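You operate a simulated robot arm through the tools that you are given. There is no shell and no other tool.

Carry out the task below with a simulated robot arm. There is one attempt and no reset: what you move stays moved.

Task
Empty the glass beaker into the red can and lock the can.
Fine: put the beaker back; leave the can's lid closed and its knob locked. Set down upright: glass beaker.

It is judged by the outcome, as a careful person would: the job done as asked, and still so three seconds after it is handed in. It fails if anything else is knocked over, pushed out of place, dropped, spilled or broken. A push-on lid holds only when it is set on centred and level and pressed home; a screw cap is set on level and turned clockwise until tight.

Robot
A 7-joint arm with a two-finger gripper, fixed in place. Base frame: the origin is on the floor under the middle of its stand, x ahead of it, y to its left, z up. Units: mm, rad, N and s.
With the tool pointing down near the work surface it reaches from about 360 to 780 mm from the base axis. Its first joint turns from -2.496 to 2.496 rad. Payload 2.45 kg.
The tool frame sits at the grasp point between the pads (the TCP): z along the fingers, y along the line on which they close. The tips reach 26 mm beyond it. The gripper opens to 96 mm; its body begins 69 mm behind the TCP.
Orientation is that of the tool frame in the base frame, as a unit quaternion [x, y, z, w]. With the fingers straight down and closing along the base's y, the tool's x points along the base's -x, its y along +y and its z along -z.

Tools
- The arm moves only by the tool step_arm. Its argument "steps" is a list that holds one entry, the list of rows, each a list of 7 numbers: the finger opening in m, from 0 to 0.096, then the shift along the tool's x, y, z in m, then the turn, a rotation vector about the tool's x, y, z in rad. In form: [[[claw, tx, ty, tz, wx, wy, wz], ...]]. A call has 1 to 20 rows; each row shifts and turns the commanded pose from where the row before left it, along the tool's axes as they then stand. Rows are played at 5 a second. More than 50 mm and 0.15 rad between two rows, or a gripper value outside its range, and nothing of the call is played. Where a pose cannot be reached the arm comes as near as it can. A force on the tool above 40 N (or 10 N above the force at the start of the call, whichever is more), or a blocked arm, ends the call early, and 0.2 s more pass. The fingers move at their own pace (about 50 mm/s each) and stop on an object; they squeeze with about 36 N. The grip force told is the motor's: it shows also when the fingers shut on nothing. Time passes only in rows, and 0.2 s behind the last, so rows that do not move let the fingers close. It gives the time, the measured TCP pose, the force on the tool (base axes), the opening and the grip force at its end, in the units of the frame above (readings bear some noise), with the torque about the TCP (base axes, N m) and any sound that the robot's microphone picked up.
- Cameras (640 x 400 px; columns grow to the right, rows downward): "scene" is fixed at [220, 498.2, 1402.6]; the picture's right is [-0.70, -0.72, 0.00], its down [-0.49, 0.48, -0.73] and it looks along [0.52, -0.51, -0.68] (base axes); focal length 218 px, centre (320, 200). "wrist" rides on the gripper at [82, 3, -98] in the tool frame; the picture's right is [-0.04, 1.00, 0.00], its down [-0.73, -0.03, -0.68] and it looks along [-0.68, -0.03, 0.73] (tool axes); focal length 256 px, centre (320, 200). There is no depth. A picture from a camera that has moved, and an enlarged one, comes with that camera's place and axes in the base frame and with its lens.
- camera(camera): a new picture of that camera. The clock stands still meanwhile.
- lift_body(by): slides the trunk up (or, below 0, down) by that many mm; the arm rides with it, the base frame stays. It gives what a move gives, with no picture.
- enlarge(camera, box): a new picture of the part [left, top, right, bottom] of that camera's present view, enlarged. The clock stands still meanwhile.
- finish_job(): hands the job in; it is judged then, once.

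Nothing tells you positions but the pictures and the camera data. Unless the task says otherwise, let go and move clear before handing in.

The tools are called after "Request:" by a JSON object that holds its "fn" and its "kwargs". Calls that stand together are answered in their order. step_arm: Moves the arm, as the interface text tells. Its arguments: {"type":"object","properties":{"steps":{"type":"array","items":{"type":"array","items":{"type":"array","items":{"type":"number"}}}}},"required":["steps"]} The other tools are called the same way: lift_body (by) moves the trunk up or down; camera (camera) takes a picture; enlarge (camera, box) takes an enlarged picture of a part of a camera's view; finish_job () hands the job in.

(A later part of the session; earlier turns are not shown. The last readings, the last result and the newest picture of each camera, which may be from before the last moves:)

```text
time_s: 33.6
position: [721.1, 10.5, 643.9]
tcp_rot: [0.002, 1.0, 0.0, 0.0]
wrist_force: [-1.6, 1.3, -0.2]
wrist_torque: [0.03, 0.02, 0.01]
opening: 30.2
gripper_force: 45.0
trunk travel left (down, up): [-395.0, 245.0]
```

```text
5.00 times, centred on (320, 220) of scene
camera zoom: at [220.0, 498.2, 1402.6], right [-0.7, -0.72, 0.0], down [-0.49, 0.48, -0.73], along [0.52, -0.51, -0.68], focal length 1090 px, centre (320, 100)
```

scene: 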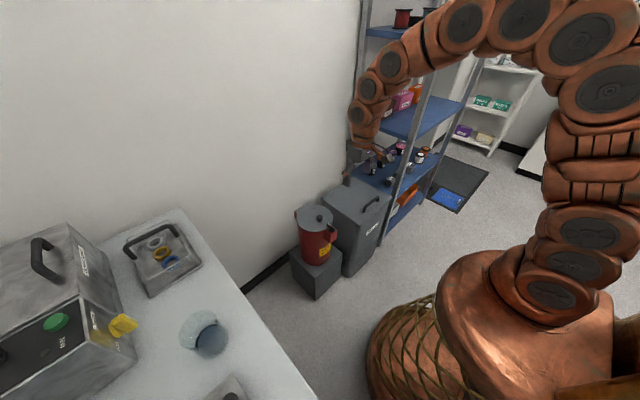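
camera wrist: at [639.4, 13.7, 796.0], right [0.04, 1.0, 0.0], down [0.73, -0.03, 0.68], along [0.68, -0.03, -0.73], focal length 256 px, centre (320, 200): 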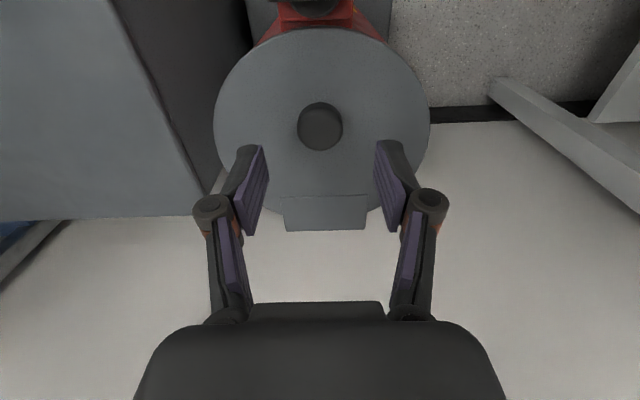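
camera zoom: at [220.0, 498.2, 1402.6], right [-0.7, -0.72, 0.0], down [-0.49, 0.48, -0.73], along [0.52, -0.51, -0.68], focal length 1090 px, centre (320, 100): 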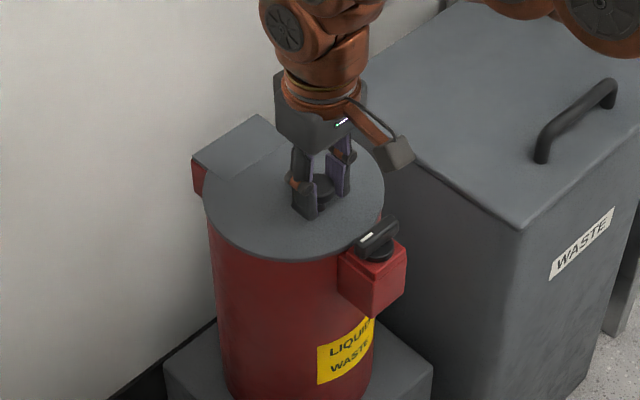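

Gripped at 30 mm. I lift gently along the hinge's arc, tilting with the lid, by about 7 degrees first to check forces.

Request:
{"fn": "step_arm", "kwargs": {"steps": [[[0.0, -0.0014, 0, -0.0052, 0, 0.04, 0], [0.0, -0.0014, 0, -0.0052, 0, 0.04, 0], [0.0, -0.0014, 0, -0.0052, 0, 0.04, 0], [0.0, 0, 0, 0, 0, 0, 0]]]}}

Request:
{"fn": "enlarge", "kwargs": {"camera": "scene", "box": [280, 180, 360, 260]}}

```text
time_s: 34.6
position: [726.3, 10.7, 661.2]
tcp_rot: [0.002, 0.998, 0.0, -0.06]
wrist_force: [7.5, 7.5, 5.3]
wrist_torque: [0.2, -1.27, 0.06]
opening: 30.3
gripper_force: 45.1
trunk travel left (down, up): [-395.0, 245.0]
```

```text
5.00 times, centred on (320, 220) of scene
camera zoom: at [220.0, 498.2, 1402.6], right [-0.7, -0.72, 0.0], down [-0.49, 0.48, -0.73], along [0.52, -0.51, -0.68], focal length 1090 px, centre (320, 100)
```

zoom: 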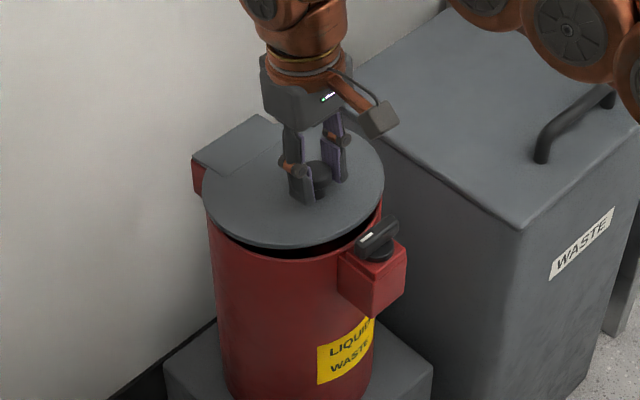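

The lid is lifting and the gap shows. I check how far it opened, to refine the hinge position before going on.

Request:
{"fn": "enlarge", "kwargs": {"camera": "scene", "box": [290, 195, 350, 255]}}

Request:
{"fn": "camera", "kwargs": {"camera": "wrist"}}

```text
6.67 times, centred on (320, 225) of scene
camera zoom: at [220.0, 498.2, 1402.6], right [-0.7, -0.72, 0.0], down [-0.49, 0.48, -0.73], along [0.52, -0.51, -0.68], focal length 1453 px, centre (320, 33)
```

zoom: 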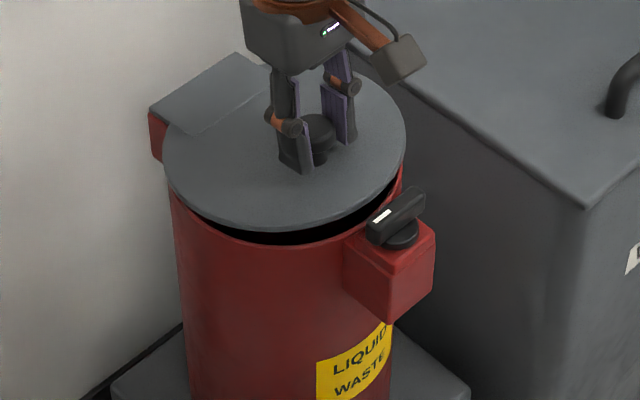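

```text
taken
camera wrist: at [655.2, 13.4, 767.1], right [0.04, 1.0, 0.0], down [0.81, -0.03, 0.59], along [0.59, -0.03, -0.81], focal length 256 px, centre (320, 200)
```

wrist: 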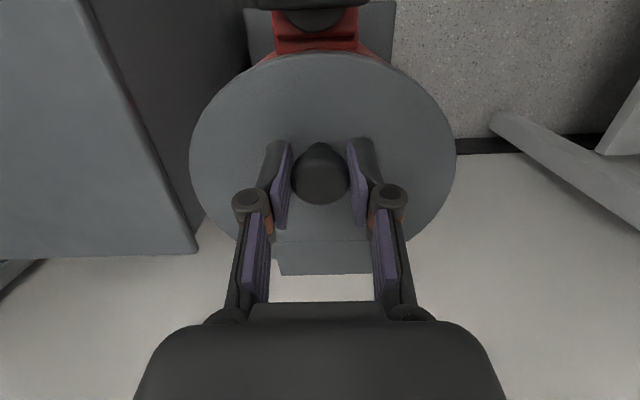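

The edge rose about 20 mm, matching a hinge at x ≈ 850 and the lid turning with the tool. I continue along the same arc.

Request:
{"fn": "step_arm", "kwargs": {"steps": [[[0.0, -0.0017, 0, -0.0065, 0, 0.05, 0], [0.0, -0.0017, 0, -0.0065, 0, 0.05, 0], [0.0, -0.0017, 0, -0.0065, 0, 0.05, 0], [0.0, -0.0017, 0, -0.0065, 0, 0.05, 0], [0.0, 0, 0, 0, 0, 0, 0]]]}}

Request:
{"fn": "camera", "kwargs": {"camera": "scene"}}

```text
time_s: 35.6
position: [709.8, 10.5, 677.3]
tcp_rot: [0.001, 0.989, 0.001, -0.147]
wrist_force: [-20.9, 2.6, 5.6]
wrist_torque: [0.12, 0.34, -0.02]
opening: 6.1
gripper_force: 28.9
out of reach, approached as far as the arm can: row 3, 4
trunk travel left (down, up): [-395.0, 245.0]
stopped in row 4: the force on the tool passed its limit at 58 N (the readings are from after the stop); the commanded pose is now the measured one
```

```text
taken
```

scene: 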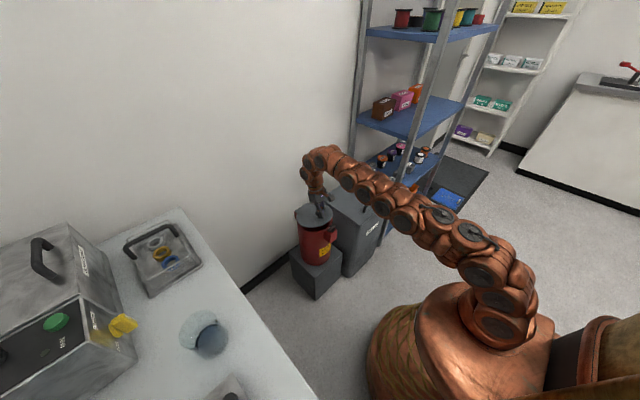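

The arm ran out of reach on that tilt and the handle slipped from the fingers. I look closely before any further move.

Request:
{"fn": "enlarge", "kwargs": {"camera": "scene", "box": [280, 180, 360, 260]}}

Request:
{"fn": "camera", "kwargs": {"camera": "wrist"}}

```text
5.00 times, centred on (320, 220) of scene
camera zoom: at [220.0, 498.2, 1402.6], right [-0.7, -0.72, 0.0], down [-0.49, 0.48, -0.73], along [0.52, -0.51, -0.68], focal length 1090 px, centre (320, 100)
```

zoom: 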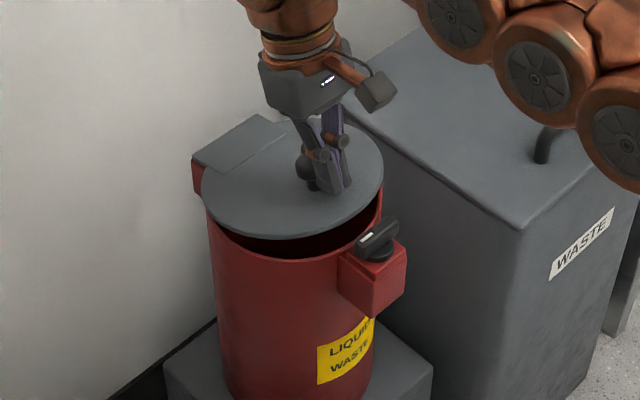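

```text
taken
camera wrist: at [658.4, 12.6, 793.4], right [0.04, 1.0, -0.01], down [0.9, -0.03, 0.44], along [0.44, -0.03, -0.9], focal length 256 px, centre (320, 200)
```

wrist: 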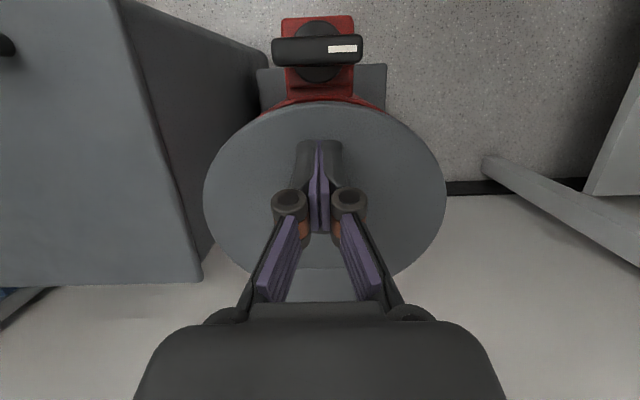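

The fingers are now closed just in front of the handle and the lid is still ajar. I hold still for a moment to see whether the lid stays up by itself.

Request:
{"fn": "step_arm", "kwargs": {"steps": [[[0.0, 0, 0, 0, 0, 0, 0], [0.0, 0, 0, 0, 0, 0, 0], [0.0, 0, 0, 0, 0, 0, 0]]]}}

Request:
{"fn": "enlarge", "kwargs": {"camera": "scene", "box": [290, 195, 350, 255]}}

Request:
{"fn": "enlarge", "kwargs": {"camera": "wrist", "box": [240, 110, 400, 270]}}

```text
time_s: 36.4
position: [708.7, 9.1, 676.1]
tcp_rot: [0.002, 0.989, 0.0, -0.149]
wrist_force: [-17.5, 0.3, 4.9]
wrist_torque: [0.09, 0.3, 0.02]
opening: 6.2
gripper_force: 28.3
trunk travel left (down, up): [-395.0, 245.0]
stopped in row 3: the force on the tool passed its limit at 41 N (the readings are from after the stop); the commanded pose is now the measured one
```

```text
6.67 times, centred on (320, 225) of scene
camera zoom: at [220.0, 498.2, 1402.6], right [-0.7, -0.72, 0.0], down [-0.49, 0.48, -0.73], along [0.52, -0.51, -0.68], focal length 1453 px, centre (320, 33)
```

zoom: 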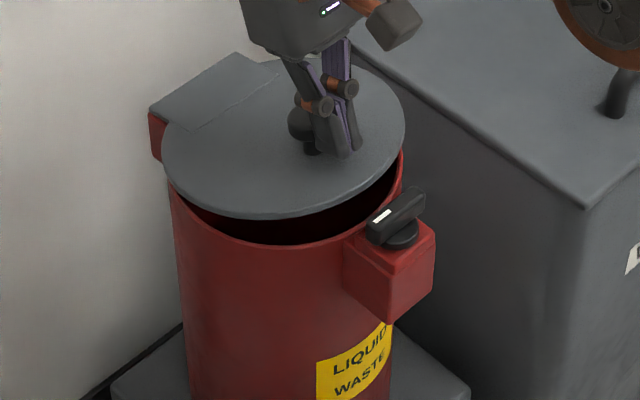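

```text
2.50 times, centred on (320, 190) of wrist
camera zoom: at [658.7, 12.7, 793.1], right [0.04, 1.0, -0.01], down [0.9, -0.03, 0.43], along [0.43, -0.03, -0.9], focal length 640 px, centre (320, 225)
```

zoom: 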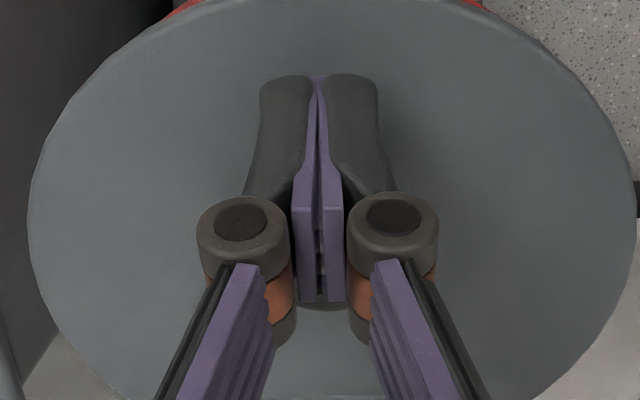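

The fingertips are pinching only the front edge of the handle. I open the fingers in place; that frees the handle and shows whether the hinge holds the lid by friction.

Request:
{"fn": "step_arm", "kwargs": {"steps": [[[0.05, 0, 0, 0, 0, 0, 0], [0.05, 0, 0, 0, 0, 0, 0], [0.05, 0, 0, 0, 0, 0, 0], [0.05, 0, 0, 0, 0, 0, 0]]]}}

Request:
{"fn": "enlarge", "kwargs": {"camera": "scene", "box": [290, 195, 350, 255]}}

Request:
{"fn": "camera", "kwargs": {"camera": "wrist"}}

```text
time_s: 37.4
position: [710.7, 9.7, 674.9]
tcp_rot: [0.002, 0.989, 0.0, -0.146]
wrist_force: [-0.6, 0.7, 0.3]
wrist_torque: [0.0, 0.0, 0.03]
opening: 50.1
gripper_force: 0.1
trunk travel left (down, up): [-395.0, 245.0]
```

```text
6.67 times, centred on (320, 225) of scene
camera zoom: at [220.0, 498.2, 1402.6], right [-0.7, -0.72, 0.0], down [-0.49, 0.48, -0.73], along [0.52, -0.51, -0.68], focal length 1453 px, centre (320, 33)
```

zoom: 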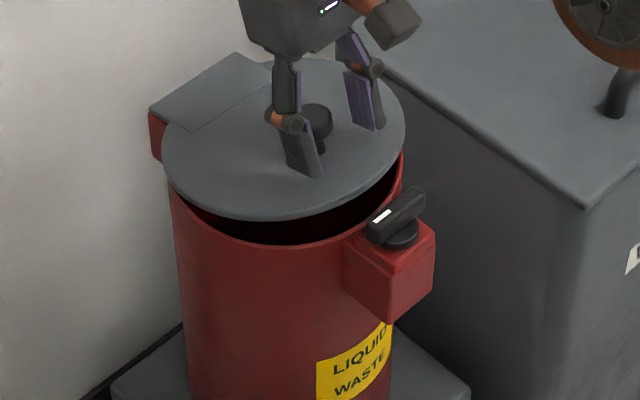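

```text
taken
camera wrist: at [659.9, 12.7, 792.8], right [0.04, 1.0, -0.01], down [0.9, -0.03, 0.44], along [0.44, -0.03, -0.9], focal length 256 px, centre (320, 200)
```

wrist: 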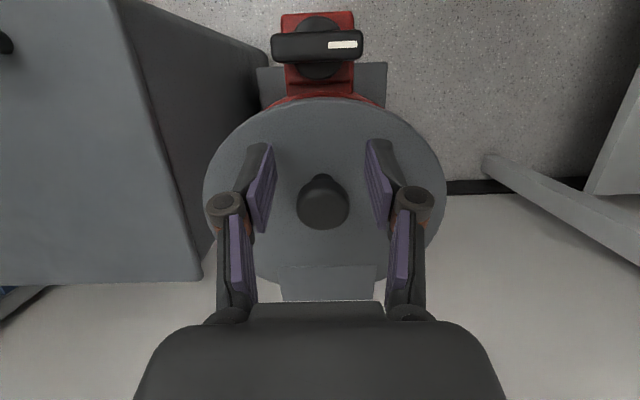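

The lid stays where it is left, so the hinge has friction, which makes this much easier. I re-grip the handle with the tool upright (better reach) and will raise the lid further in small steps.

Request:
{"fn": "step_arm", "kwargs": {"steps": [[[0.05, 0.0044, 0, -0.0144, 0, 0, 0], [0.05, 0, 0, 0, 0, -0.147, 0], [0.05, 0, 0, 0, 0, -0.147, 0], [0.05, -0.0178, 0, 0, 0, 0, 0], [0.05, 0, 0, 0.01, 0, 0, 0], [0.05, 0, 0, 0.009, 0, 0, 0], [0.05, 0, 0, 0, 0, 0, 0]]]}}

Request:
{"fn": "camera", "kwargs": {"camera": "wrist"}}

Request:
{"fn": "enlarge", "kwargs": {"camera": "scene", "box": [290, 195, 350, 255]}}

```text
time_s: 39.0
position: [730.0, 9.0, 671.1]
tcp_rot: [0.002, 1.0, -0.001, 0.0]
wrist_force: [0.3, -0.7, 0.3]
wrist_torque: [0.01, 0.01, -0.01]
opening: 50.0
gripper_force: 0.2
trunk travel left (down, up): [-395.0, 245.0]
```

```text
taken
camera wrist: at [646.5, 12.2, 769.0], right [0.04, 1.0, 0.0], down [0.73, -0.03, 0.68], along [0.68, -0.03, -0.73], focal length 256 px, centre (320, 200)
```

wrist: 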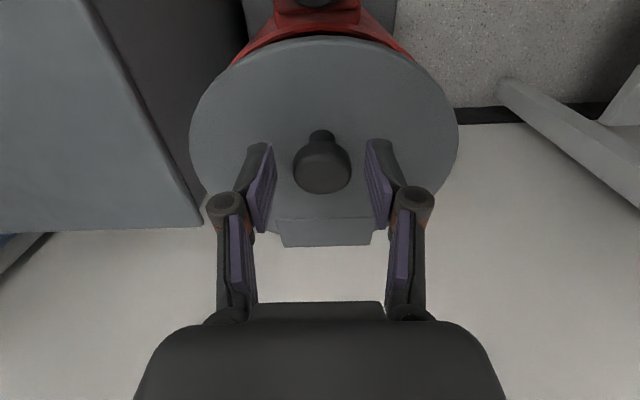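

```text
6.67 times, centred on (320, 225) of scene
camera zoom: at [220.0, 498.2, 1402.6], right [-0.7, -0.72, 0.0], down [-0.49, 0.48, -0.73], along [0.52, -0.51, -0.68], focal length 1453 px, centre (320, 33)
```

zoom: 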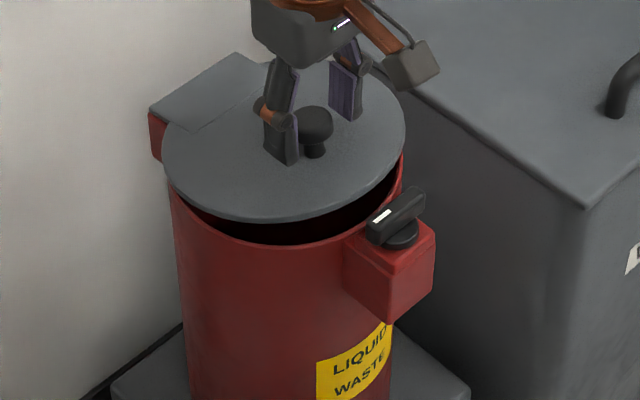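

The fingers straddle the handle at its new height; it sits about 3 mm nearer than the TCP. I adjust, grip, and lift along the arc with the tool upright.

Request:
{"fn": "step_arm", "kwargs": {"steps": [[[0.05, 0.003, 0.0005, 0.001, 0, 0, 0], [0.0, 0, 0, 0, 0, 0, 0], [0.0, 0, 0, 0, 0, 0, 0], [0.0, 0, 0, 0, 0, 0, 0], [0.0, 0, 0, 0, 0, 0, 0]]]}}

Request:
{"fn": "step_arm", "kwargs": {"steps": [[[0.0, -0.0018, 0, -0.004, 0, 0, 0], [0.0, -0.0018, 0, -0.004, 0, 0, 0], [0.0, -0.002, 0, -0.004, 0, 0, 0], [0.0, -0.002, 0, -0.004, 0, 0, 0], [0.0, 0, 0, 0, 0, 0, 0]]]}}

Request:
{"fn": "enlarge", "kwargs": {"camera": "scene", "box": [290, 195, 350, 255]}}

```text
time_s: 40.2
position: [727.0, 9.0, 671.1]
tcp_rot: [0.002, 1.0, 0.0, 0.0]
wrist_force: [-1.0, 3.8, -0.9]
wrist_torque: [0.07, 0.01, 0.0]
opening: 30.9
gripper_force: 45.4
trunk travel left (down, up): [-395.0, 245.0]
```

```text
time_s: 41.4
position: [734.6, 10.2, 686.8]
tcp_rot: [0.001, 1.0, -0.001, 0.001]
wrist_force: [1.9, 2.3, -10.5]
wrist_torque: [-0.01, 1.11, 0.04]
opening: 31.2
gripper_force: 44.7
trunk travel left (down, up): [-395.0, 245.0]
```

```text
6.67 times, centred on (320, 225) of scene
camera zoom: at [220.0, 498.2, 1402.6], right [-0.7, -0.72, 0.0], down [-0.49, 0.48, -0.73], along [0.52, -0.51, -0.68], focal length 1453 px, centre (320, 33)
```

zoom: 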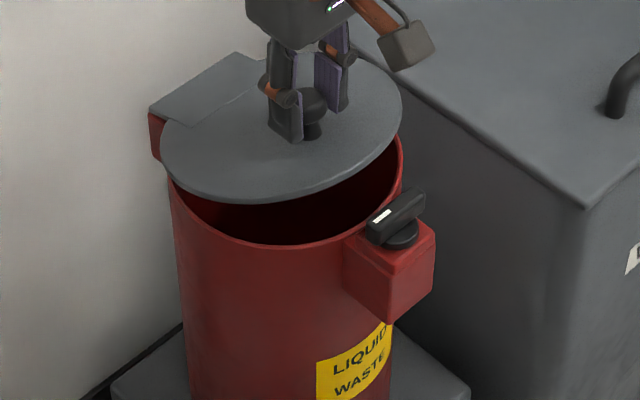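

The lid is rising smoothly with about 10 N of load. I keep lifting along the arc.

Request:
{"fn": "step_arm", "kwargs": {"steps": [[[0.0, -0.0022, 0, -0.0039, 0, 0, 0], [0.0, -0.0023, 0, -0.0039, 0, 0, 0], [0.0, -0.0024, 0, -0.0038, 0, 0, 0], [0.0, -0.0025, 0, -0.0038, 0, 0, 0], [0.0, 0, 0, 0, 0, 0, 0]]]}}

Request:
{"fn": "step_arm", "kwargs": {"steps": [[[0.0, -0.0026, 0, -0.0037, 0, 0, 0], [0.0, -0.0027, 0, -0.0036, 0, 0, 0], [0.0, -0.0028, 0, -0.0035, 0, 0, 0], [0.0, -0.0029, 0, -0.0034, 0, 0, 0], [0.0, 0, 0, 0, 0, 0, 0]]]}}

Request:
{"fn": "enlarge", "kwargs": {"camera": "scene", "box": [280, 180, 360, 260]}}

Request:
{"fn": "camera", "kwargs": {"camera": "wrist"}}

```text
time_s: 42.6
position: [742.8, 10.8, 701.8]
tcp_rot: [0.001, 1.0, 0.0, 0.001]
wrist_force: [-7.5, -1.0, -6.2]
wrist_torque: [-0.03, 1.32, -0.01]
opening: 31.1
gripper_force: 45.4
trunk travel left (down, up): [-395.0, 245.0]
```

```text
time_s: 43.8
position: [755.9, 9.1, 716.5]
tcp_rot: [0.001, 1.0, 0.0, 0.001]
wrist_force: [-7.8, 0.5, -5.3]
wrist_torque: [0.03, 1.29, 0.04]
opening: 30.9
gripper_force: 44.7
trunk travel left (down, up): [-395.0, 245.0]
```

```text
5.00 times, centred on (320, 220) of scene
camera zoom: at [220.0, 498.2, 1402.6], right [-0.7, -0.72, 0.0], down [-0.49, 0.48, -0.73], along [0.52, -0.51, -0.68], focal length 1090 px, centre (320, 100)
```

zoom: 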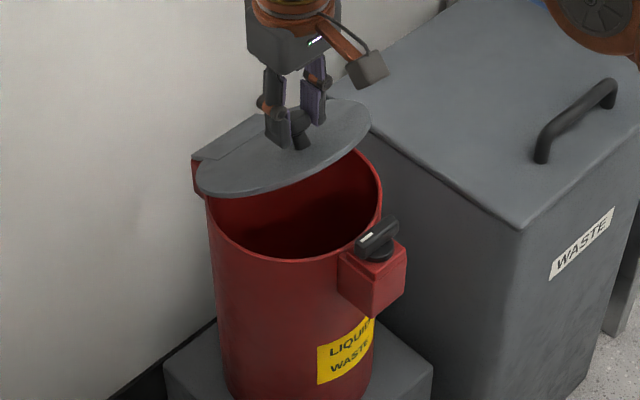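

```text
taken
camera wrist: at [671.1, 13.3, 813.7], right [0.04, 1.0, 0.0], down [0.73, -0.03, 0.68], along [0.68, -0.03, -0.73], focal length 256 px, centre (320, 200)
```

wrist: 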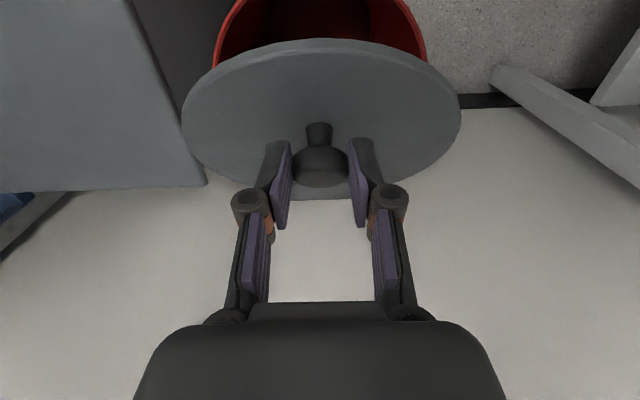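

The lid is at about 35 degrees and held. I release the handle, rise and back away, then pitch the tool forward to push the lid up from underneath.

Request:
{"fn": "step_arm", "kwargs": {"steps": [[[0.06, 0, 0, 0, 0, 0, 0], [0.06, 0, 0, 0, 0, 0, 0], [0.06, 0, 0, -0.02, 0, 0, 0], [0.06, 0, 0, -0.03, 0, 0, 0], [0.06, 0, 0, -0.03, 0, 0, 0], [0.06, 0.04, 0, -0.01, 0, 0, 0], [0.0, 0.04, 0, 0, 0, 0, 0], [0.0, 0.04, 0, 0, 0, 0, 0], [0.0, 0.04, 0, 0, 0, 0, 0], [0.0, 0, 0, 0, 0, -0.14, 0], [0.0, 0, 0, 0, 0, -0.14, 0], [0.0, 0, 0, 0, 0, -0.14, 0], [0.0, 0, 0, 0, 0, -0.14, 0], [0.0, 0, 0, 0, 0, -0.14, 0], [0.0, 0, 0, 0, 0, -0.14, 0], [0.0, 0, 0, 0, 0, -0.14, 0], [0.0, 0, 0, 0, 0, -0.14, 0], [0.0, 0, 0, 0, 0, -0.14, 0], [0.0, 0, 0, 0, 0, 0, 0]]]}}

Request:
{"fn": "camera", "kwargs": {"camera": "scene"}}

Request:
{"fn": "camera", "kwargs": {"camera": "wrist"}}

```text
time_s: 47.8
position: [649.9, 52.0, 833.1]
tcp_rot: [0.002, 0.807, -0.002, 0.59]
wrist_force: [-0.2, -0.1, -0.4]
wrist_torque: [-0.02, 0.01, 0.0]
opening: 0.2
gripper_force: 28.4
out of reach, approached as far as the arm can: row 16, 17, 18
trunk travel left (down, up): [-395.0, 245.0]
```

```text
taken
```

scene: 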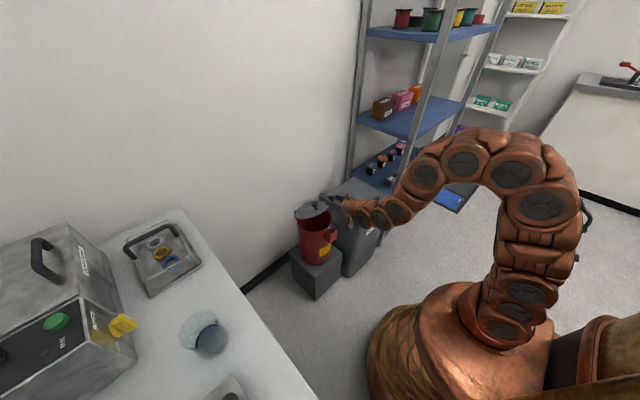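

```text
taken
camera wrist: at [530.4, 56.5, 784.9], right [0.02, 1.0, 0.04], down [-0.42, -0.03, 0.91], along [0.91, -0.03, 0.42], focal length 256 px, centre (320, 200)
```

wrist: 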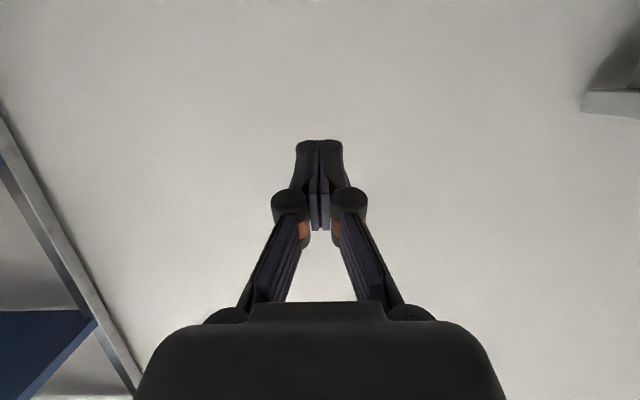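

The pitched pose was out of reach so close to the base and the arm drifted sideways. I shift the command forward and down, where it should come back into reach.

Request:
{"fn": "step_arm", "kwargs": {"steps": [[[0.0, -0.009, 0, 0.0285, 0, 0, 0], [0.0, -0.009, 0, 0.0285, 0, 0, 0], [0.0, 0.0, 0, 0.0, 0, 0, 0], [0.0, 0.019, 0, 0.006, 0, 0, 0], [0.0, 0.019, 0, 0.006, 0, 0, 0], [0.0, 0.0, 0, 0.0, 0, 0, 0]]]}}

Request:
{"fn": "camera", "kwargs": {"camera": "scene"}}

Request:
{"fn": "camera", "kwargs": {"camera": "wrist"}}

```text
time_s: 49.2
position: [710.8, 52.1, 792.7]
tcp_rot: [0.001, 0.807, -0.001, 0.59]
wrist_force: [-0.4, 0.1, -0.3]
wrist_torque: [0.0, 0.0, 0.04]
opening: 0.2
gripper_force: 28.5
trunk travel left (down, up): [-395.0, 245.0]
```

```text
taken
```

scene: 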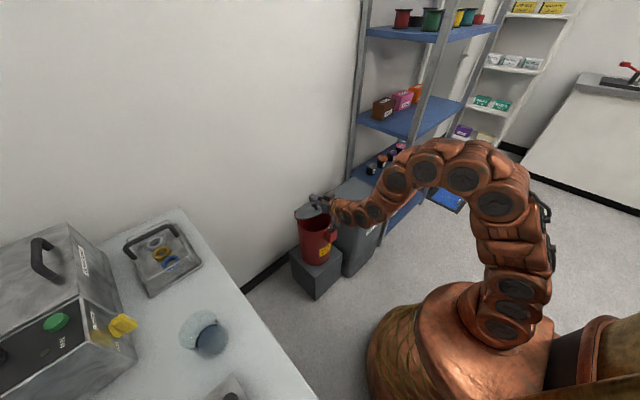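

```text
taken
camera wrist: at [589.7, 56.8, 744.7], right [0.01, 1.0, 0.04], down [-0.42, -0.03, 0.91], along [0.91, -0.03, 0.42], focal length 256 px, centre (320, 200)
```

wrist: 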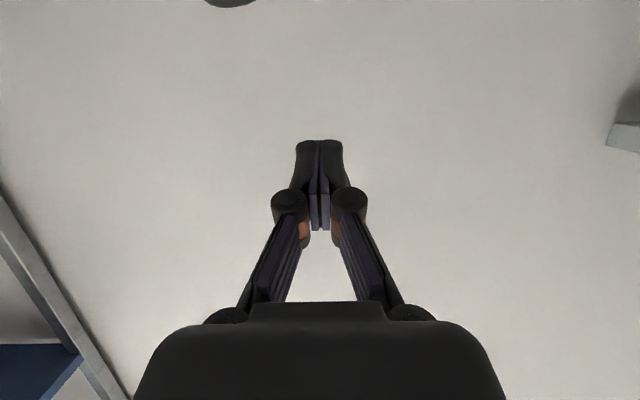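

The command now stands at (711, 52, 793). I back off, centre on y = 10 and come down in front of the lid's raised edge.

Request:
{"fn": "step_arm", "kwargs": {"steps": [[[0.0, 0.01, -0.021, -0.0314, 0, 0, 0], [0.0, 0.01, -0.021, -0.0314, 0, 0, 0], [0.0, 0, 0, 0, 0, 0, 0], [0.0, 0.0314, 0, 0.0101, 0, 0, 0], [0.0, 0.0314, 0, 0.0101, 0, 0, 0], [0.0, 0, 0, 0, 0, 0, 0]]]}}

Request:
{"fn": "enlarge", "kwargs": {"camera": "scene", "box": [270, 160, 390, 260]}}

Request:
{"fn": "camera", "kwargs": {"camera": "wrist"}}

```text
time_s: 50.6
position: [659.7, 22.0, 727.6]
tcp_rot: [0.001, 0.808, -0.001, 0.589]
wrist_force: [0.5, 0.2, -0.6]
wrist_torque: [0.0, 0.03, 0.0]
opening: 0.0
gripper_force: 29.0
out of reach, approached as far as the arm can: row 2
trunk travel left (down, up): [-395.0, 245.0]
```

```text
4.00 times, centred on (330, 210) of scene
camera zoom: at [220.0, 498.2, 1402.6], right [-0.7, -0.72, 0.0], down [-0.49, 0.48, -0.73], along [0.52, -0.51, -0.68], focal length 872 px, centre (280, 160)
```

zoom: 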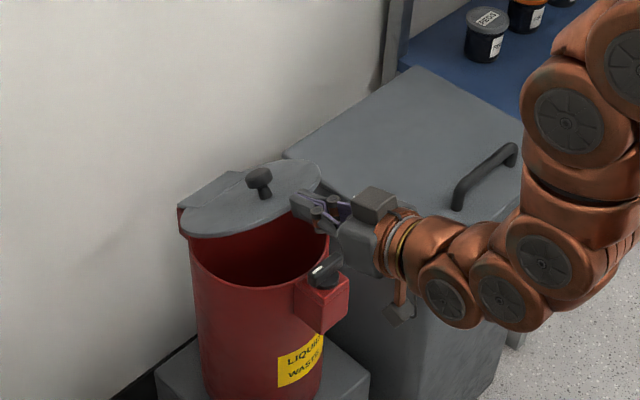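

```text
taken
camera wrist: at [540.6, 24.9, 679.1], right [0.01, 1.0, 0.04], down [-0.42, -0.03, 0.91], along [0.91, -0.03, 0.42], focal length 256 px, centre (320, 200)
```

wrist: 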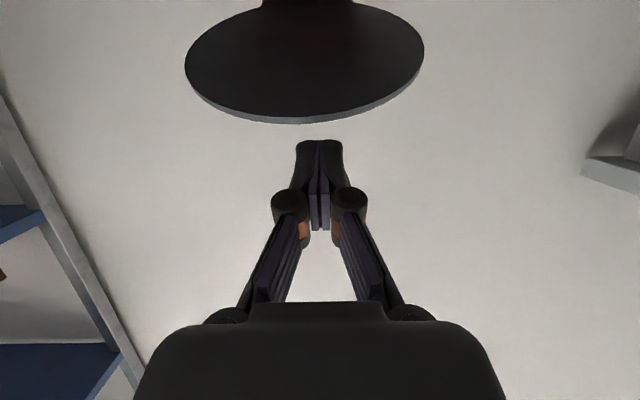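

The fingertips are just above and in front of the lid's edge. I lower straight down about 45 mm so they are below it.

Request:
{"fn": "step_arm", "kwargs": {"steps": [[[0.0, 0.0155, -0.004, 0.0005, 0, 0, 0], [0.0, 0.0155, -0.004, 0.002, 0, 0, 0], [0.0, 0.0155, -0.004, 0.004, 0, 0, 0], [0.0, 0, 0, 0, 0, 0, 0]]]}}

Request:
{"fn": "enlarge", "kwargs": {"camera": "scene", "box": [270, 160, 390, 260]}}

Request:
{"fn": "camera", "kwargs": {"camera": "wrist"}}

```text
time_s: 51.6
position: [653.3, 9.6, 679.4]
tcp_rot: [0.002, 0.808, -0.001, 0.589]
wrist_force: [-1.0, 0.2, -0.6]
wrist_torque: [-0.01, -0.02, 0.01]
opening: 0.0
gripper_force: 28.7
trunk travel left (down, up): [-395.0, 245.0]
```

```text
4.00 times, centred on (330, 210) of scene
camera zoom: at [220.0, 498.2, 1402.6], right [-0.7, -0.72, 0.0], down [-0.49, 0.48, -0.73], along [0.52, -0.51, -0.68], focal length 872 px, centre (280, 160)
```

zoom: 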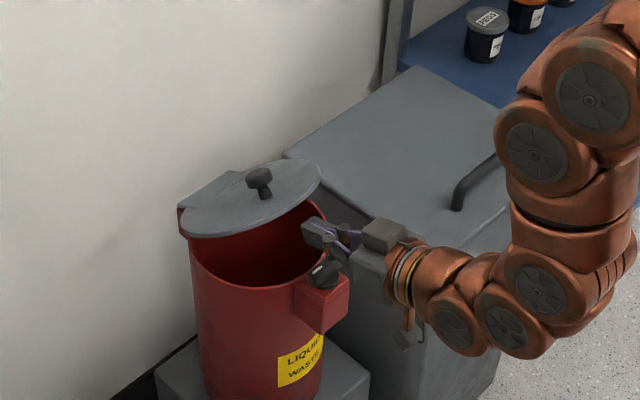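

```text
taken
camera wrist: at [533.3, 12.9, 632.2], right [0.02, 1.0, 0.04], down [-0.42, -0.03, 0.91], along [0.91, -0.03, 0.42], focal length 256 px, centre (320, 200)
```

wrist: 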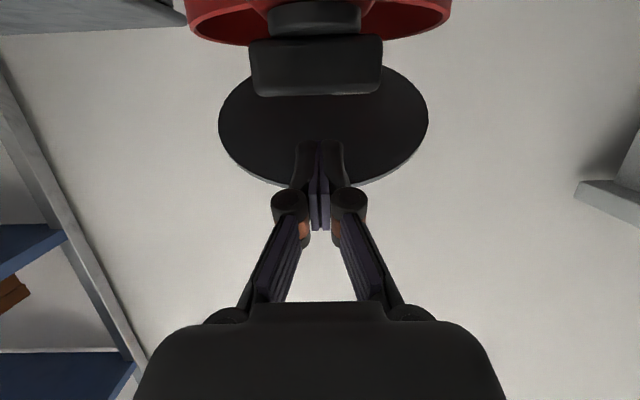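

The fingers are under the lid and above the lock knob. I slide forward 45 mm beneath the lid.

Request:
{"fn": "step_arm", "kwargs": {"steps": [[[0.0, -0.0046, 0, 0.0143, 0, 0, 0], [0.0, -0.0046, 0, 0.0143, 0, 0, 0], [0.0, -0.0046, 0, 0.0143, 0, 0, 0], [0.0, 0, 0, 0, 0, 0, 0]]]}}

Request:
{"fn": "enlarge", "kwargs": {"camera": "scene", "box": [270, 160, 390, 260]}}

Request:
{"fn": "camera", "kwargs": {"camera": "wrist"}}

```text
time_s: 52.6
position: [699.4, 8.8, 681.6]
tcp_rot: [0.001, 0.808, 0.0, 0.589]
wrist_force: [-0.3, 0.1, -1.7]
wrist_torque: [0.0, 0.01, 0.0]
opening: 6.1
gripper_force: 28.2
trunk travel left (down, up): [-395.0, 245.0]
```

```text
4.00 times, centred on (330, 210) of scene
camera zoom: at [220.0, 498.2, 1402.6], right [-0.7, -0.72, 0.0], down [-0.49, 0.48, -0.73], along [0.52, -0.51, -0.68], focal length 872 px, centre (280, 160)
```

zoom: 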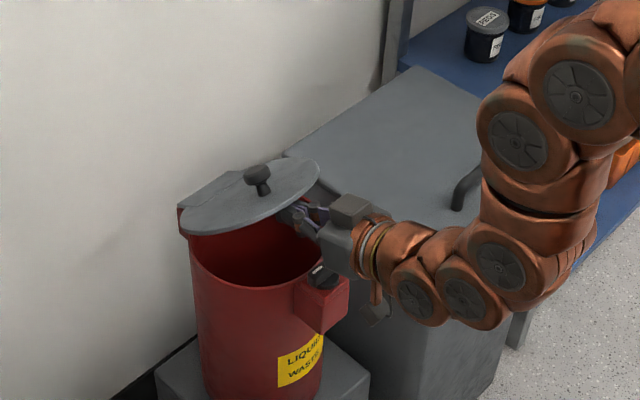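

```text
taken
camera wrist: at [578.6, 12.8, 633.8], right [0.02, 1.0, 0.04], down [-0.42, -0.03, 0.91], along [0.91, -0.03, 0.42], focal length 256 px, centre (320, 200)
```

wrist: 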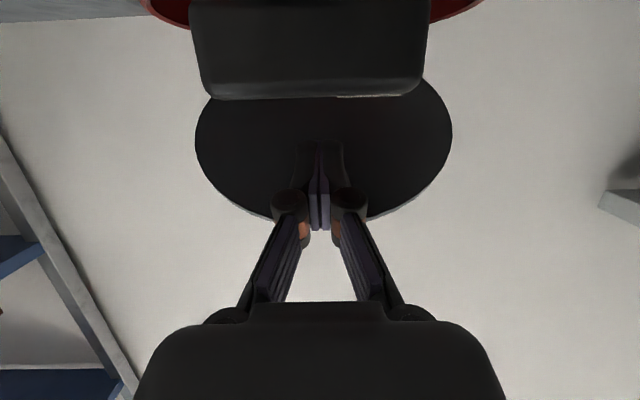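

The fingertips are at the lid's underside and the wrist camera passes close to the lock knob. I push straight up first so the camera clears the knob, then go forward.

Request:
{"fn": "step_arm", "kwargs": {"steps": [[[0.0, -0.0076, 0, -0.0024, 0, 0, 0], [0.0, -0.0076, 0, -0.0024, 0, 0, 0], [0.0, -0.0076, 0, -0.0024, 0, 0, 0], [0.0, -0.0076, 0, -0.0024, 0, 0, 0], [0.0, 0, 0, 0, 0, 0, 0]]]}}

Request:
{"fn": "enlarge", "kwargs": {"camera": "scene", "box": [270, 160, 390, 260]}}

Request:
{"fn": "camera", "kwargs": {"camera": "wrist"}}

```text
time_s: 53.8
position: [700.0, 9.0, 713.6]
tcp_rot: [0.002, 0.809, -0.001, 0.588]
wrist_force: [-0.8, 0.4, -0.2]
wrist_torque: [-0.03, 0.02, -0.01]
opening: 0.1
gripper_force: 28.6
trunk travel left (down, up): [-395.0, 245.0]
```

```text
4.00 times, centred on (330, 210) of scene
camera zoom: at [220.0, 498.2, 1402.6], right [-0.7, -0.72, 0.0], down [-0.49, 0.48, -0.73], along [0.52, -0.51, -0.68], focal length 872 px, centre (280, 160)
```

zoom: 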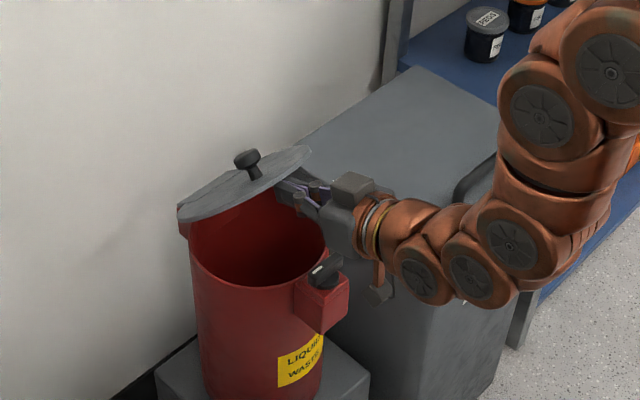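

```text
taken
camera wrist: at [578.5, 12.5, 665.6], right [0.02, 1.0, 0.04], down [-0.42, -0.03, 0.91], along [0.91, -0.03, 0.42], focal length 256 px, centre (320, 200)
```

wrist: 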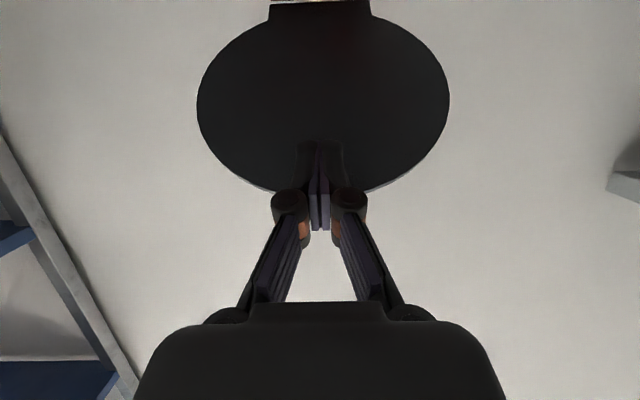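

The lid is rising nicely. Now I push forward and slightly up to swing it further open.

Request:
{"fn": "step_arm", "kwargs": {"steps": [[[0.0, -0.005, 0, 0.0089, 0, 0, 0], [0.0, -0.005, 0, 0.0089, 0, 0, 0], [0.0, -0.005, 0, 0.0089, 0, 0, 0], [0.0, -0.005, 0, 0.0089, 0, 0, 0], [0.0, -0.005, 0, 0.0089, 0, 0, 0], [0.0, 0, 0, 0, 0, 0, 0]]]}}

Request:
{"fn": "enlarge", "kwargs": {"camera": "scene", "box": [270, 160, 390, 260]}}

Request:
{"fn": "camera", "kwargs": {"camera": "wrist"}}

```text
time_s: 55.2
position: [749.2, 9.2, 722.8]
tcp_rot: [0.002, 0.808, -0.002, 0.589]
wrist_force: [-0.6, 0.7, 0.3]
wrist_torque: [0.01, -0.02, -0.01]
opening: 0.3
gripper_force: 28.4
trunk travel left (down, up): [-395.0, 245.0]
```

```text
4.00 times, centred on (330, 210) of scene
camera zoom: at [220.0, 498.2, 1402.6], right [-0.7, -0.72, 0.0], down [-0.49, 0.48, -0.73], along [0.52, -0.51, -0.68], focal length 872 px, centre (280, 160)
```

zoom: 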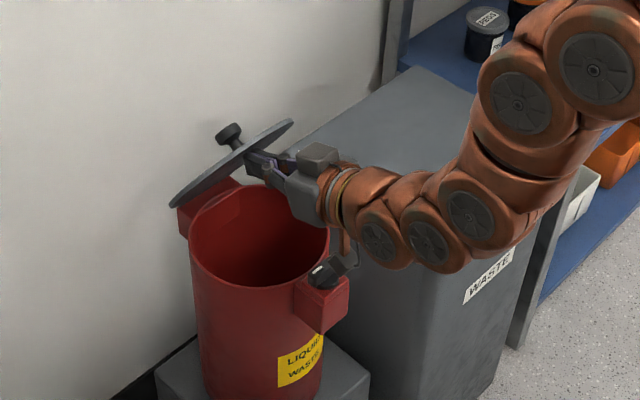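

```text
taken
camera wrist: at [628.4, 12.3, 674.2], right [0.02, 1.0, 0.04], down [-0.42, -0.03, 0.91], along [0.91, -0.03, 0.42], focal length 256 px, centre (320, 200)
```

wrist: 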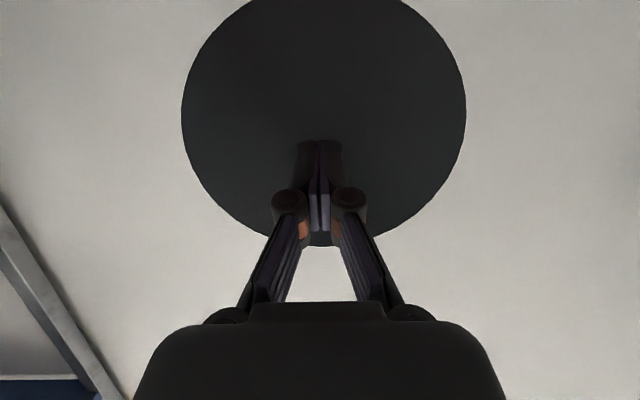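

The lid is at about 60 degrees. I push about 50 mm further to bring it near 80 degrees.

Request:
{"fn": "step_arm", "kwargs": {"steps": [[[0.0, -0.0046, 0, 0.009, 0, 0, 0], [0.0, -0.0046, 0, 0.009, 0, 0, 0], [0.0, -0.0046, 0, 0.009, 0, 0, 0], [0.0, -0.0046, 0, 0.009, 0, 0, 0], [0.0, -0.0046, 0, 0.009, 0, 0, 0], [0.0, 0, 0, 0, 0, 0, 0]]]}}

Request:
{"fn": "enlarge", "kwargs": {"camera": "scene", "box": [270, 160, 390, 260]}}

Request:
{"fn": "camera", "kwargs": {"camera": "wrist"}}

```text
time_s: 56.6
position: [798.5, 9.6, 732.4]
tcp_rot: [0.002, 0.807, -0.002, 0.59]
wrist_force: [0.1, -0.3, 0.2]
wrist_torque: [0.0, -0.01, 0.02]
opening: 0.1
gripper_force: 28.3
trunk travel left (down, up): [-395.0, 245.0]
```

```text
4.00 times, centred on (330, 210) of scene
camera zoom: at [220.0, 498.2, 1402.6], right [-0.7, -0.72, 0.0], down [-0.49, 0.48, -0.73], along [0.52, -0.51, -0.68], focal length 872 px, centre (280, 160)
```

zoom: 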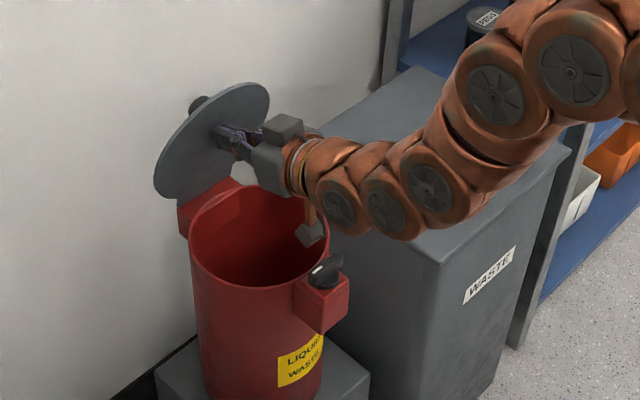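

```text
taken
camera wrist: at [678.9, 13.3, 682.9], right [0.02, 1.0, 0.04], down [-0.42, -0.03, 0.91], along [0.91, -0.03, 0.42], focal length 256 px, centre (320, 200)
```

wrist: 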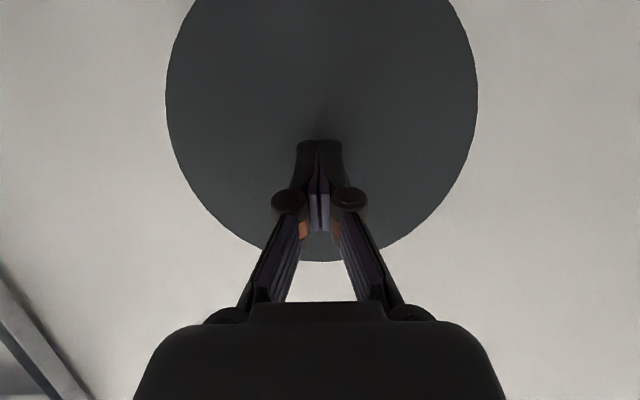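

The lid stands open at about 80 degrees and stays there. I back out, rise, and while in clear air test whether the wrist can roll far enough for pouring.

Request:
{"fn": "step_arm", "kwargs": {"steps": [[[0.0, 0.0092, 0, -0.0286, 0, 0, 0], [0.0, 0.0092, 0, -0.0286, 0, 0, 0], [0.0, 0.0092, 0, -0.0286, 0, 0, 0], [0.0, -0.0317, 0, -0.0102, 0, 0, 0], [0.0, -0.0317, 0, -0.0102, 0, 0, 0], [0.0, -0.0317, 0, -0.0102, 0, 0, 0], [0.0, 0, 0, 0, 0, 0, 0]]]}}

Request:
{"fn": "enlarge", "kwargs": {"camera": "scene", "box": [270, 160, 390, 260]}}

```text
time_s: 58.2
position: [707.6, 9.5, 831.2]
tcp_rot: [0.002, 0.808, -0.001, 0.589]
wrist_force: [0.2, 0.3, 0.2]
wrist_torque: [-0.03, -0.01, -0.02]
opening: 0.0
gripper_force: 28.8
trunk travel left (down, up): [-395.0, 245.0]
```

```text
4.00 times, centred on (330, 210) of scene
camera zoom: at [220.0, 498.2, 1402.6], right [-0.7, -0.72, 0.0], down [-0.49, 0.48, -0.73], along [0.52, -0.51, -0.68], focal length 872 px, centre (280, 160)
```

zoom: 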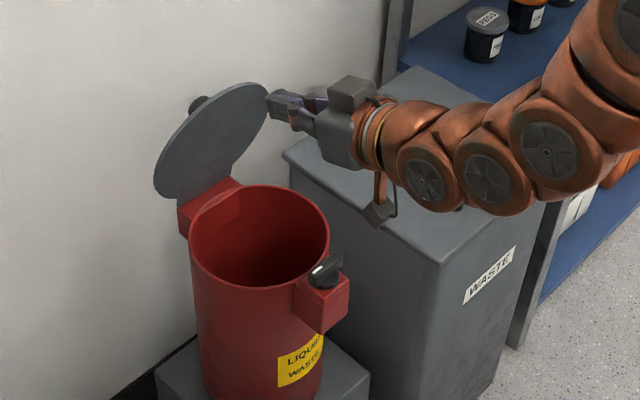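

The lid stays put. I test the roll here in free air (negative about the tool axis, tilting the mouth toward +y).

Request:
{"fn": "step_arm", "kwargs": {"steps": [[[0.0, 0, 0, 0, 0, 0, -0.14], [0.0, 0, 0, 0, 0, 0, -0.14], [0.0, 0, 0, 0, 0, 0, -0.14], [0.0, 0, 0, 0, 0, 0, -0.14], [0.0, 0, 0, 0, 0, 0, -0.14], [0.0, 0, 0, 0, 0, 0, -0.14], [0.0, 0, 0, 0, 0, 0, -0.14], [0.0, 0, 0, 0, 0, 0, -0.14], [0.0, 0, 0, 0, 0, 0, -0.14], [0.0, 0, 0, 0, 0, 0, -0.14], [0.0, 0, 0, 0, 0, 0, -0.14], [0.0, 0, 0, 0, 0, 0, -0.14], [0.0, 0, 0, 0, 0, 0, -0.14], [0.0, 0, 0, 0, 0, 0, -0.14], [0.0, 0, 0, 0, 0, 0, -0.14], [0.0, 0, 0, 0, 0, 0, -0.14], [0.0, 0, 0, 0, 0, 0, 0]]]}}

Request:
{"fn": "camera", "kwargs": {"camera": "scene"}}

```text
time_s: 61.8
position: [709.2, 10.0, 830.2]
tcp_rot: [0.727, -0.352, 0.532, -0.255]
wrist_force: [-0.2, 0.1, 0.3]
wrist_torque: [0.02, 0.0, -0.02]
opening: 0.0
gripper_force: 28.3
trunk travel left (down, up): [-395.0, 245.0]
```

```text
taken
```

scene: 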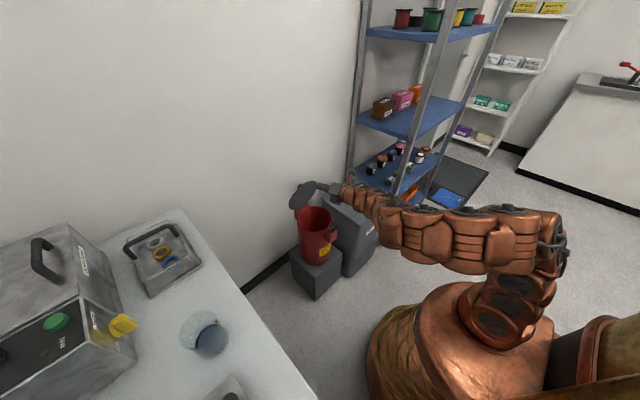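

Rolling 2.24 rad is reachable with the TCP held. I test the last part to a full half-turn, which would let me grasp with the camera on top.

Request:
{"fn": "step_arm", "kwargs": {"steps": [[[0.0, 0, 0, 0, 0, 0, -0.13], [0.0, 0, 0, 0, 0, 0, -0.13], [0.0, 0, 0, 0, 0, 0, -0.13], [0.0, 0, 0, 0, 0, 0, -0.13], [0.0, 0, 0, 0, 0, 0, -0.13], [0.0, 0, 0, 0, 0, 0, -0.13], [0.0, 0, 0, 0, 0, 0, -0.12], [0.0, 0, 0, 0, 0, 0, 0]]]}}

Request:
{"fn": "camera", "kwargs": {"camera": "wrist"}}

Request:
{"fn": "camera", "kwargs": {"camera": "scene"}}

```text
time_s: 63.6
position: [709.2, 11.0, 830.9]
tcp_rot: [0.808, -0.001, 0.589, 0.0]
wrist_force: [0.4, 0.4, -0.1]
wrist_torque: [0.0, -0.02, -0.04]
opening: 0.0
gripper_force: 28.5
trunk travel left (down, up): [-395.0, 245.0]
```

```text
taken
camera wrist: at [638.0, 6.2, 937.8], right [-0.02, -1.0, -0.04], down [-0.87, 0.03, -0.49], along [0.49, 0.03, -0.87], focal length 256 px, centre (320, 200)
```

wrist: 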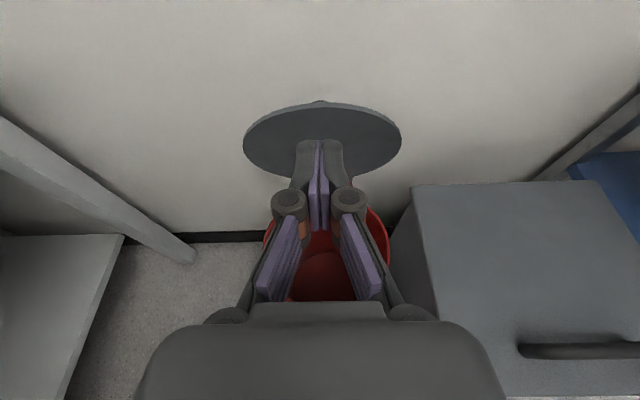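

```text
taken
```

scene: 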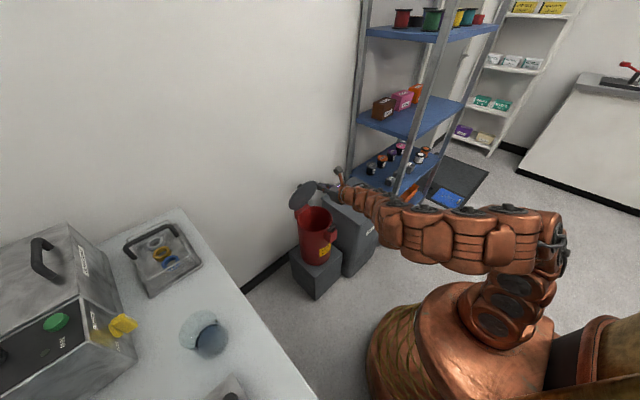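

The half-turn works and gives an upright, camera-on-top posture, which is ideal for the beaker. I raise the trunk back up and then swing toward the bench with the fingers open.

Request:
{"fn": "lift_body", "kwargs": {"by": 180}}

Request:
{"fn": "step_arm", "kwargs": {"steps": [[[0.096, -0.002, -0.0376, -0.0063, 0.0951, 0, -0.0309], [0.096, -0.0015, -0.0375, -0.0047, 0.0951, 0, -0.0309], [0.096, -0.001, -0.0375, -0.003, 0.0951, 0, -0.0309], [0.096, -0.0005, -0.0373, -0.0015, 0.0951, 0, -0.0309], [0.096, 0.0001, -0.037, 0.0002, 0.0951, 0, -0.0309], [0.096, 0.0006, -0.0367, 0.0017, 0.0951, 0, -0.0309], [0.096, 0.0011, -0.0363, 0.0035, 0.0951, 0, -0.0309], [0.096, 0.0016, -0.0359, 0.0049, 0.0951, 0, -0.0309], [0.096, 0.0021, -0.0353, 0.0063, 0.0951, 0, -0.0309], [0.096, 0.0026, -0.0348, 0.0079, 0.0951, 0, -0.0309]]]}}

Request:
{"fn": "camera", "kwargs": {"camera": "scene"}}

Request:
{"fn": "camera", "kwargs": {"camera": "wrist"}}

```text
time_s: 65.6
position: [709.2, 9.9, 1010.5]
tcp_rot: [0.808, -0.001, 0.589, 0.0]
wrist_force: [-0.3, 0.1, 0.5]
wrist_torque: [0.0, 0.0, -0.03]
opening: 0.0
gripper_force: 28.6
trunk travel left (down, up): [-575.0, 65.0]
```

```text
time_s: 67.8
position: [559.7, 343.8, 1010.5]
tcp_rot: [0.708, 0.388, 0.518, -0.282]
wrist_force: [0.5, 0.2, 1.1]
wrist_torque: [0.0, -0.02, 0.01]
opening: 96.2
gripper_force: 0.0
trunk travel left (down, up): [-575.0, 65.0]
```

```text
taken
```

scene: 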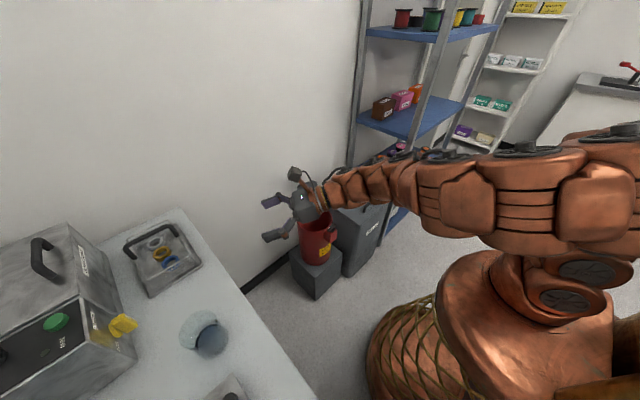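

```text
taken
camera wrist: at [523.2, 285.1, 1118.8], right [0.83, -0.55, -0.04], down [-0.5, -0.72, -0.49], along [0.25, 0.43, -0.87], focal length 256 px, centre (320, 200)
```

wrist: 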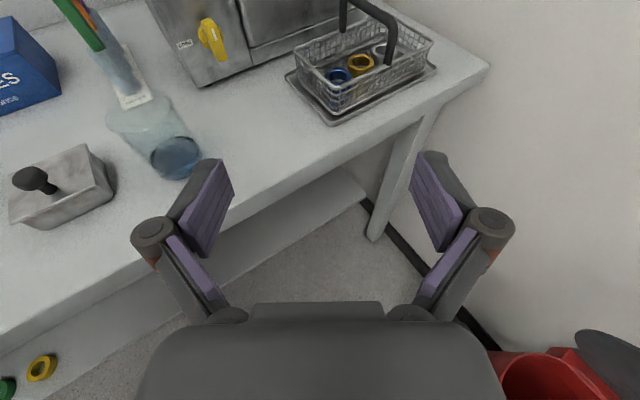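

Tracking is exact. The beaker, the metal block left of it and the tube behind it are all visible. I finish the swing to face the beaker.

Request:
{"fn": "step_arm", "kwargs": {"steps": [[[0.096, 0.003, -0.034, 0.0092, 0.0951, 0, -0.0309], [0.096, 0.0035, -0.0334, 0.0106, 0.0951, 0, -0.0309], [0.096, 0.0039, -0.0326, 0.0119, 0.0951, 0, -0.0309], [0.096, 0.0043, -0.0317, 0.0133, 0.0951, 0, -0.0309], [0.096, 0, 0, 0, 0, 0, 0]]]}}

Request:
{"fn": "camera", "kwargs": {"camera": "wrist"}}

Request:
{"fn": "enlarge", "kwargs": {"camera": "wrist", "box": [180, 0, 480, 200]}}

Request:
{"fn": "camera", "kwargs": {"camera": "scene"}}

```text
time_s: 69.0
position: [460.0, 440.9, 1011.7]
tcp_rot: [0.618, 0.521, 0.451, -0.378]
wrist_force: [-0.7, 0.1, 0.3]
wrist_torque: [-0.01, -0.02, -0.05]
opening: 95.9
gripper_force: 0.0
trunk travel left (down, up): [-575.0, 65.0]
```

```text
taken
camera wrist: at [450.6, 372.6, 1119.2], right [0.98, -0.18, -0.03], down [-0.18, -0.85, -0.49], along [0.06, 0.49, -0.87], focal length 256 px, centre (320, 200)
```

wrist: 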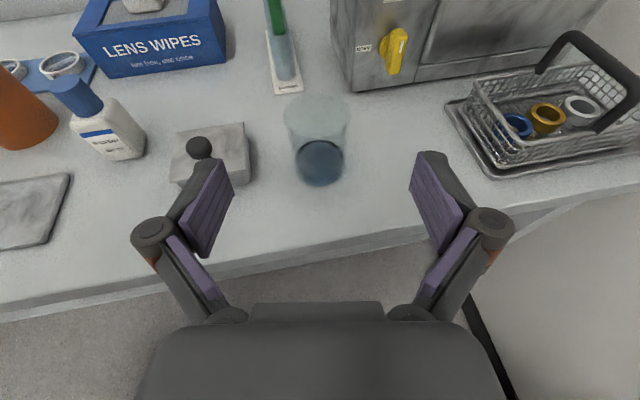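

```text
2.00 times, centred on (330, 100) of wrist
camera zoom: at [450.6, 372.6, 1119.2], right [0.98, -0.18, -0.03], down [-0.18, -0.85, -0.49], along [0.06, 0.49, -0.87], focal length 512 px, centre (300, 400)
```

zoom: 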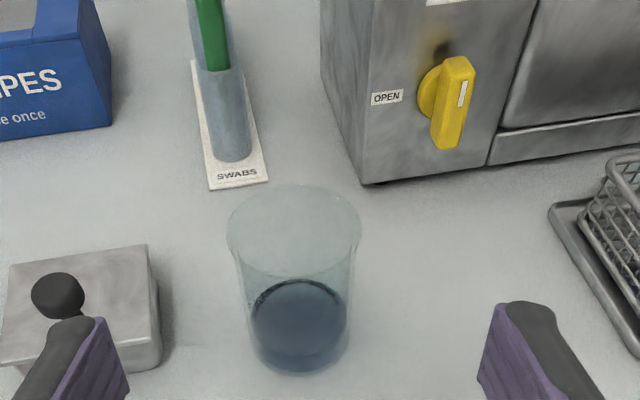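

```text
taken
```

scene: 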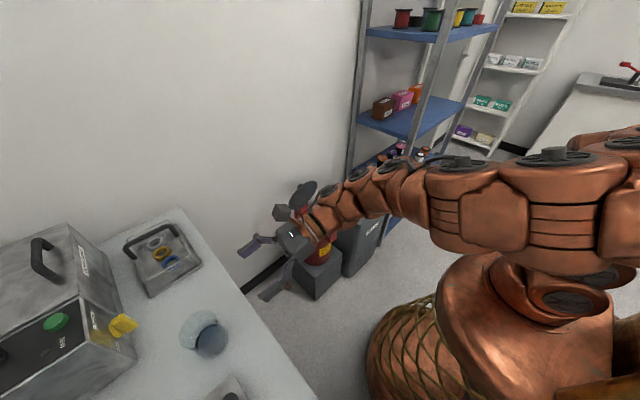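

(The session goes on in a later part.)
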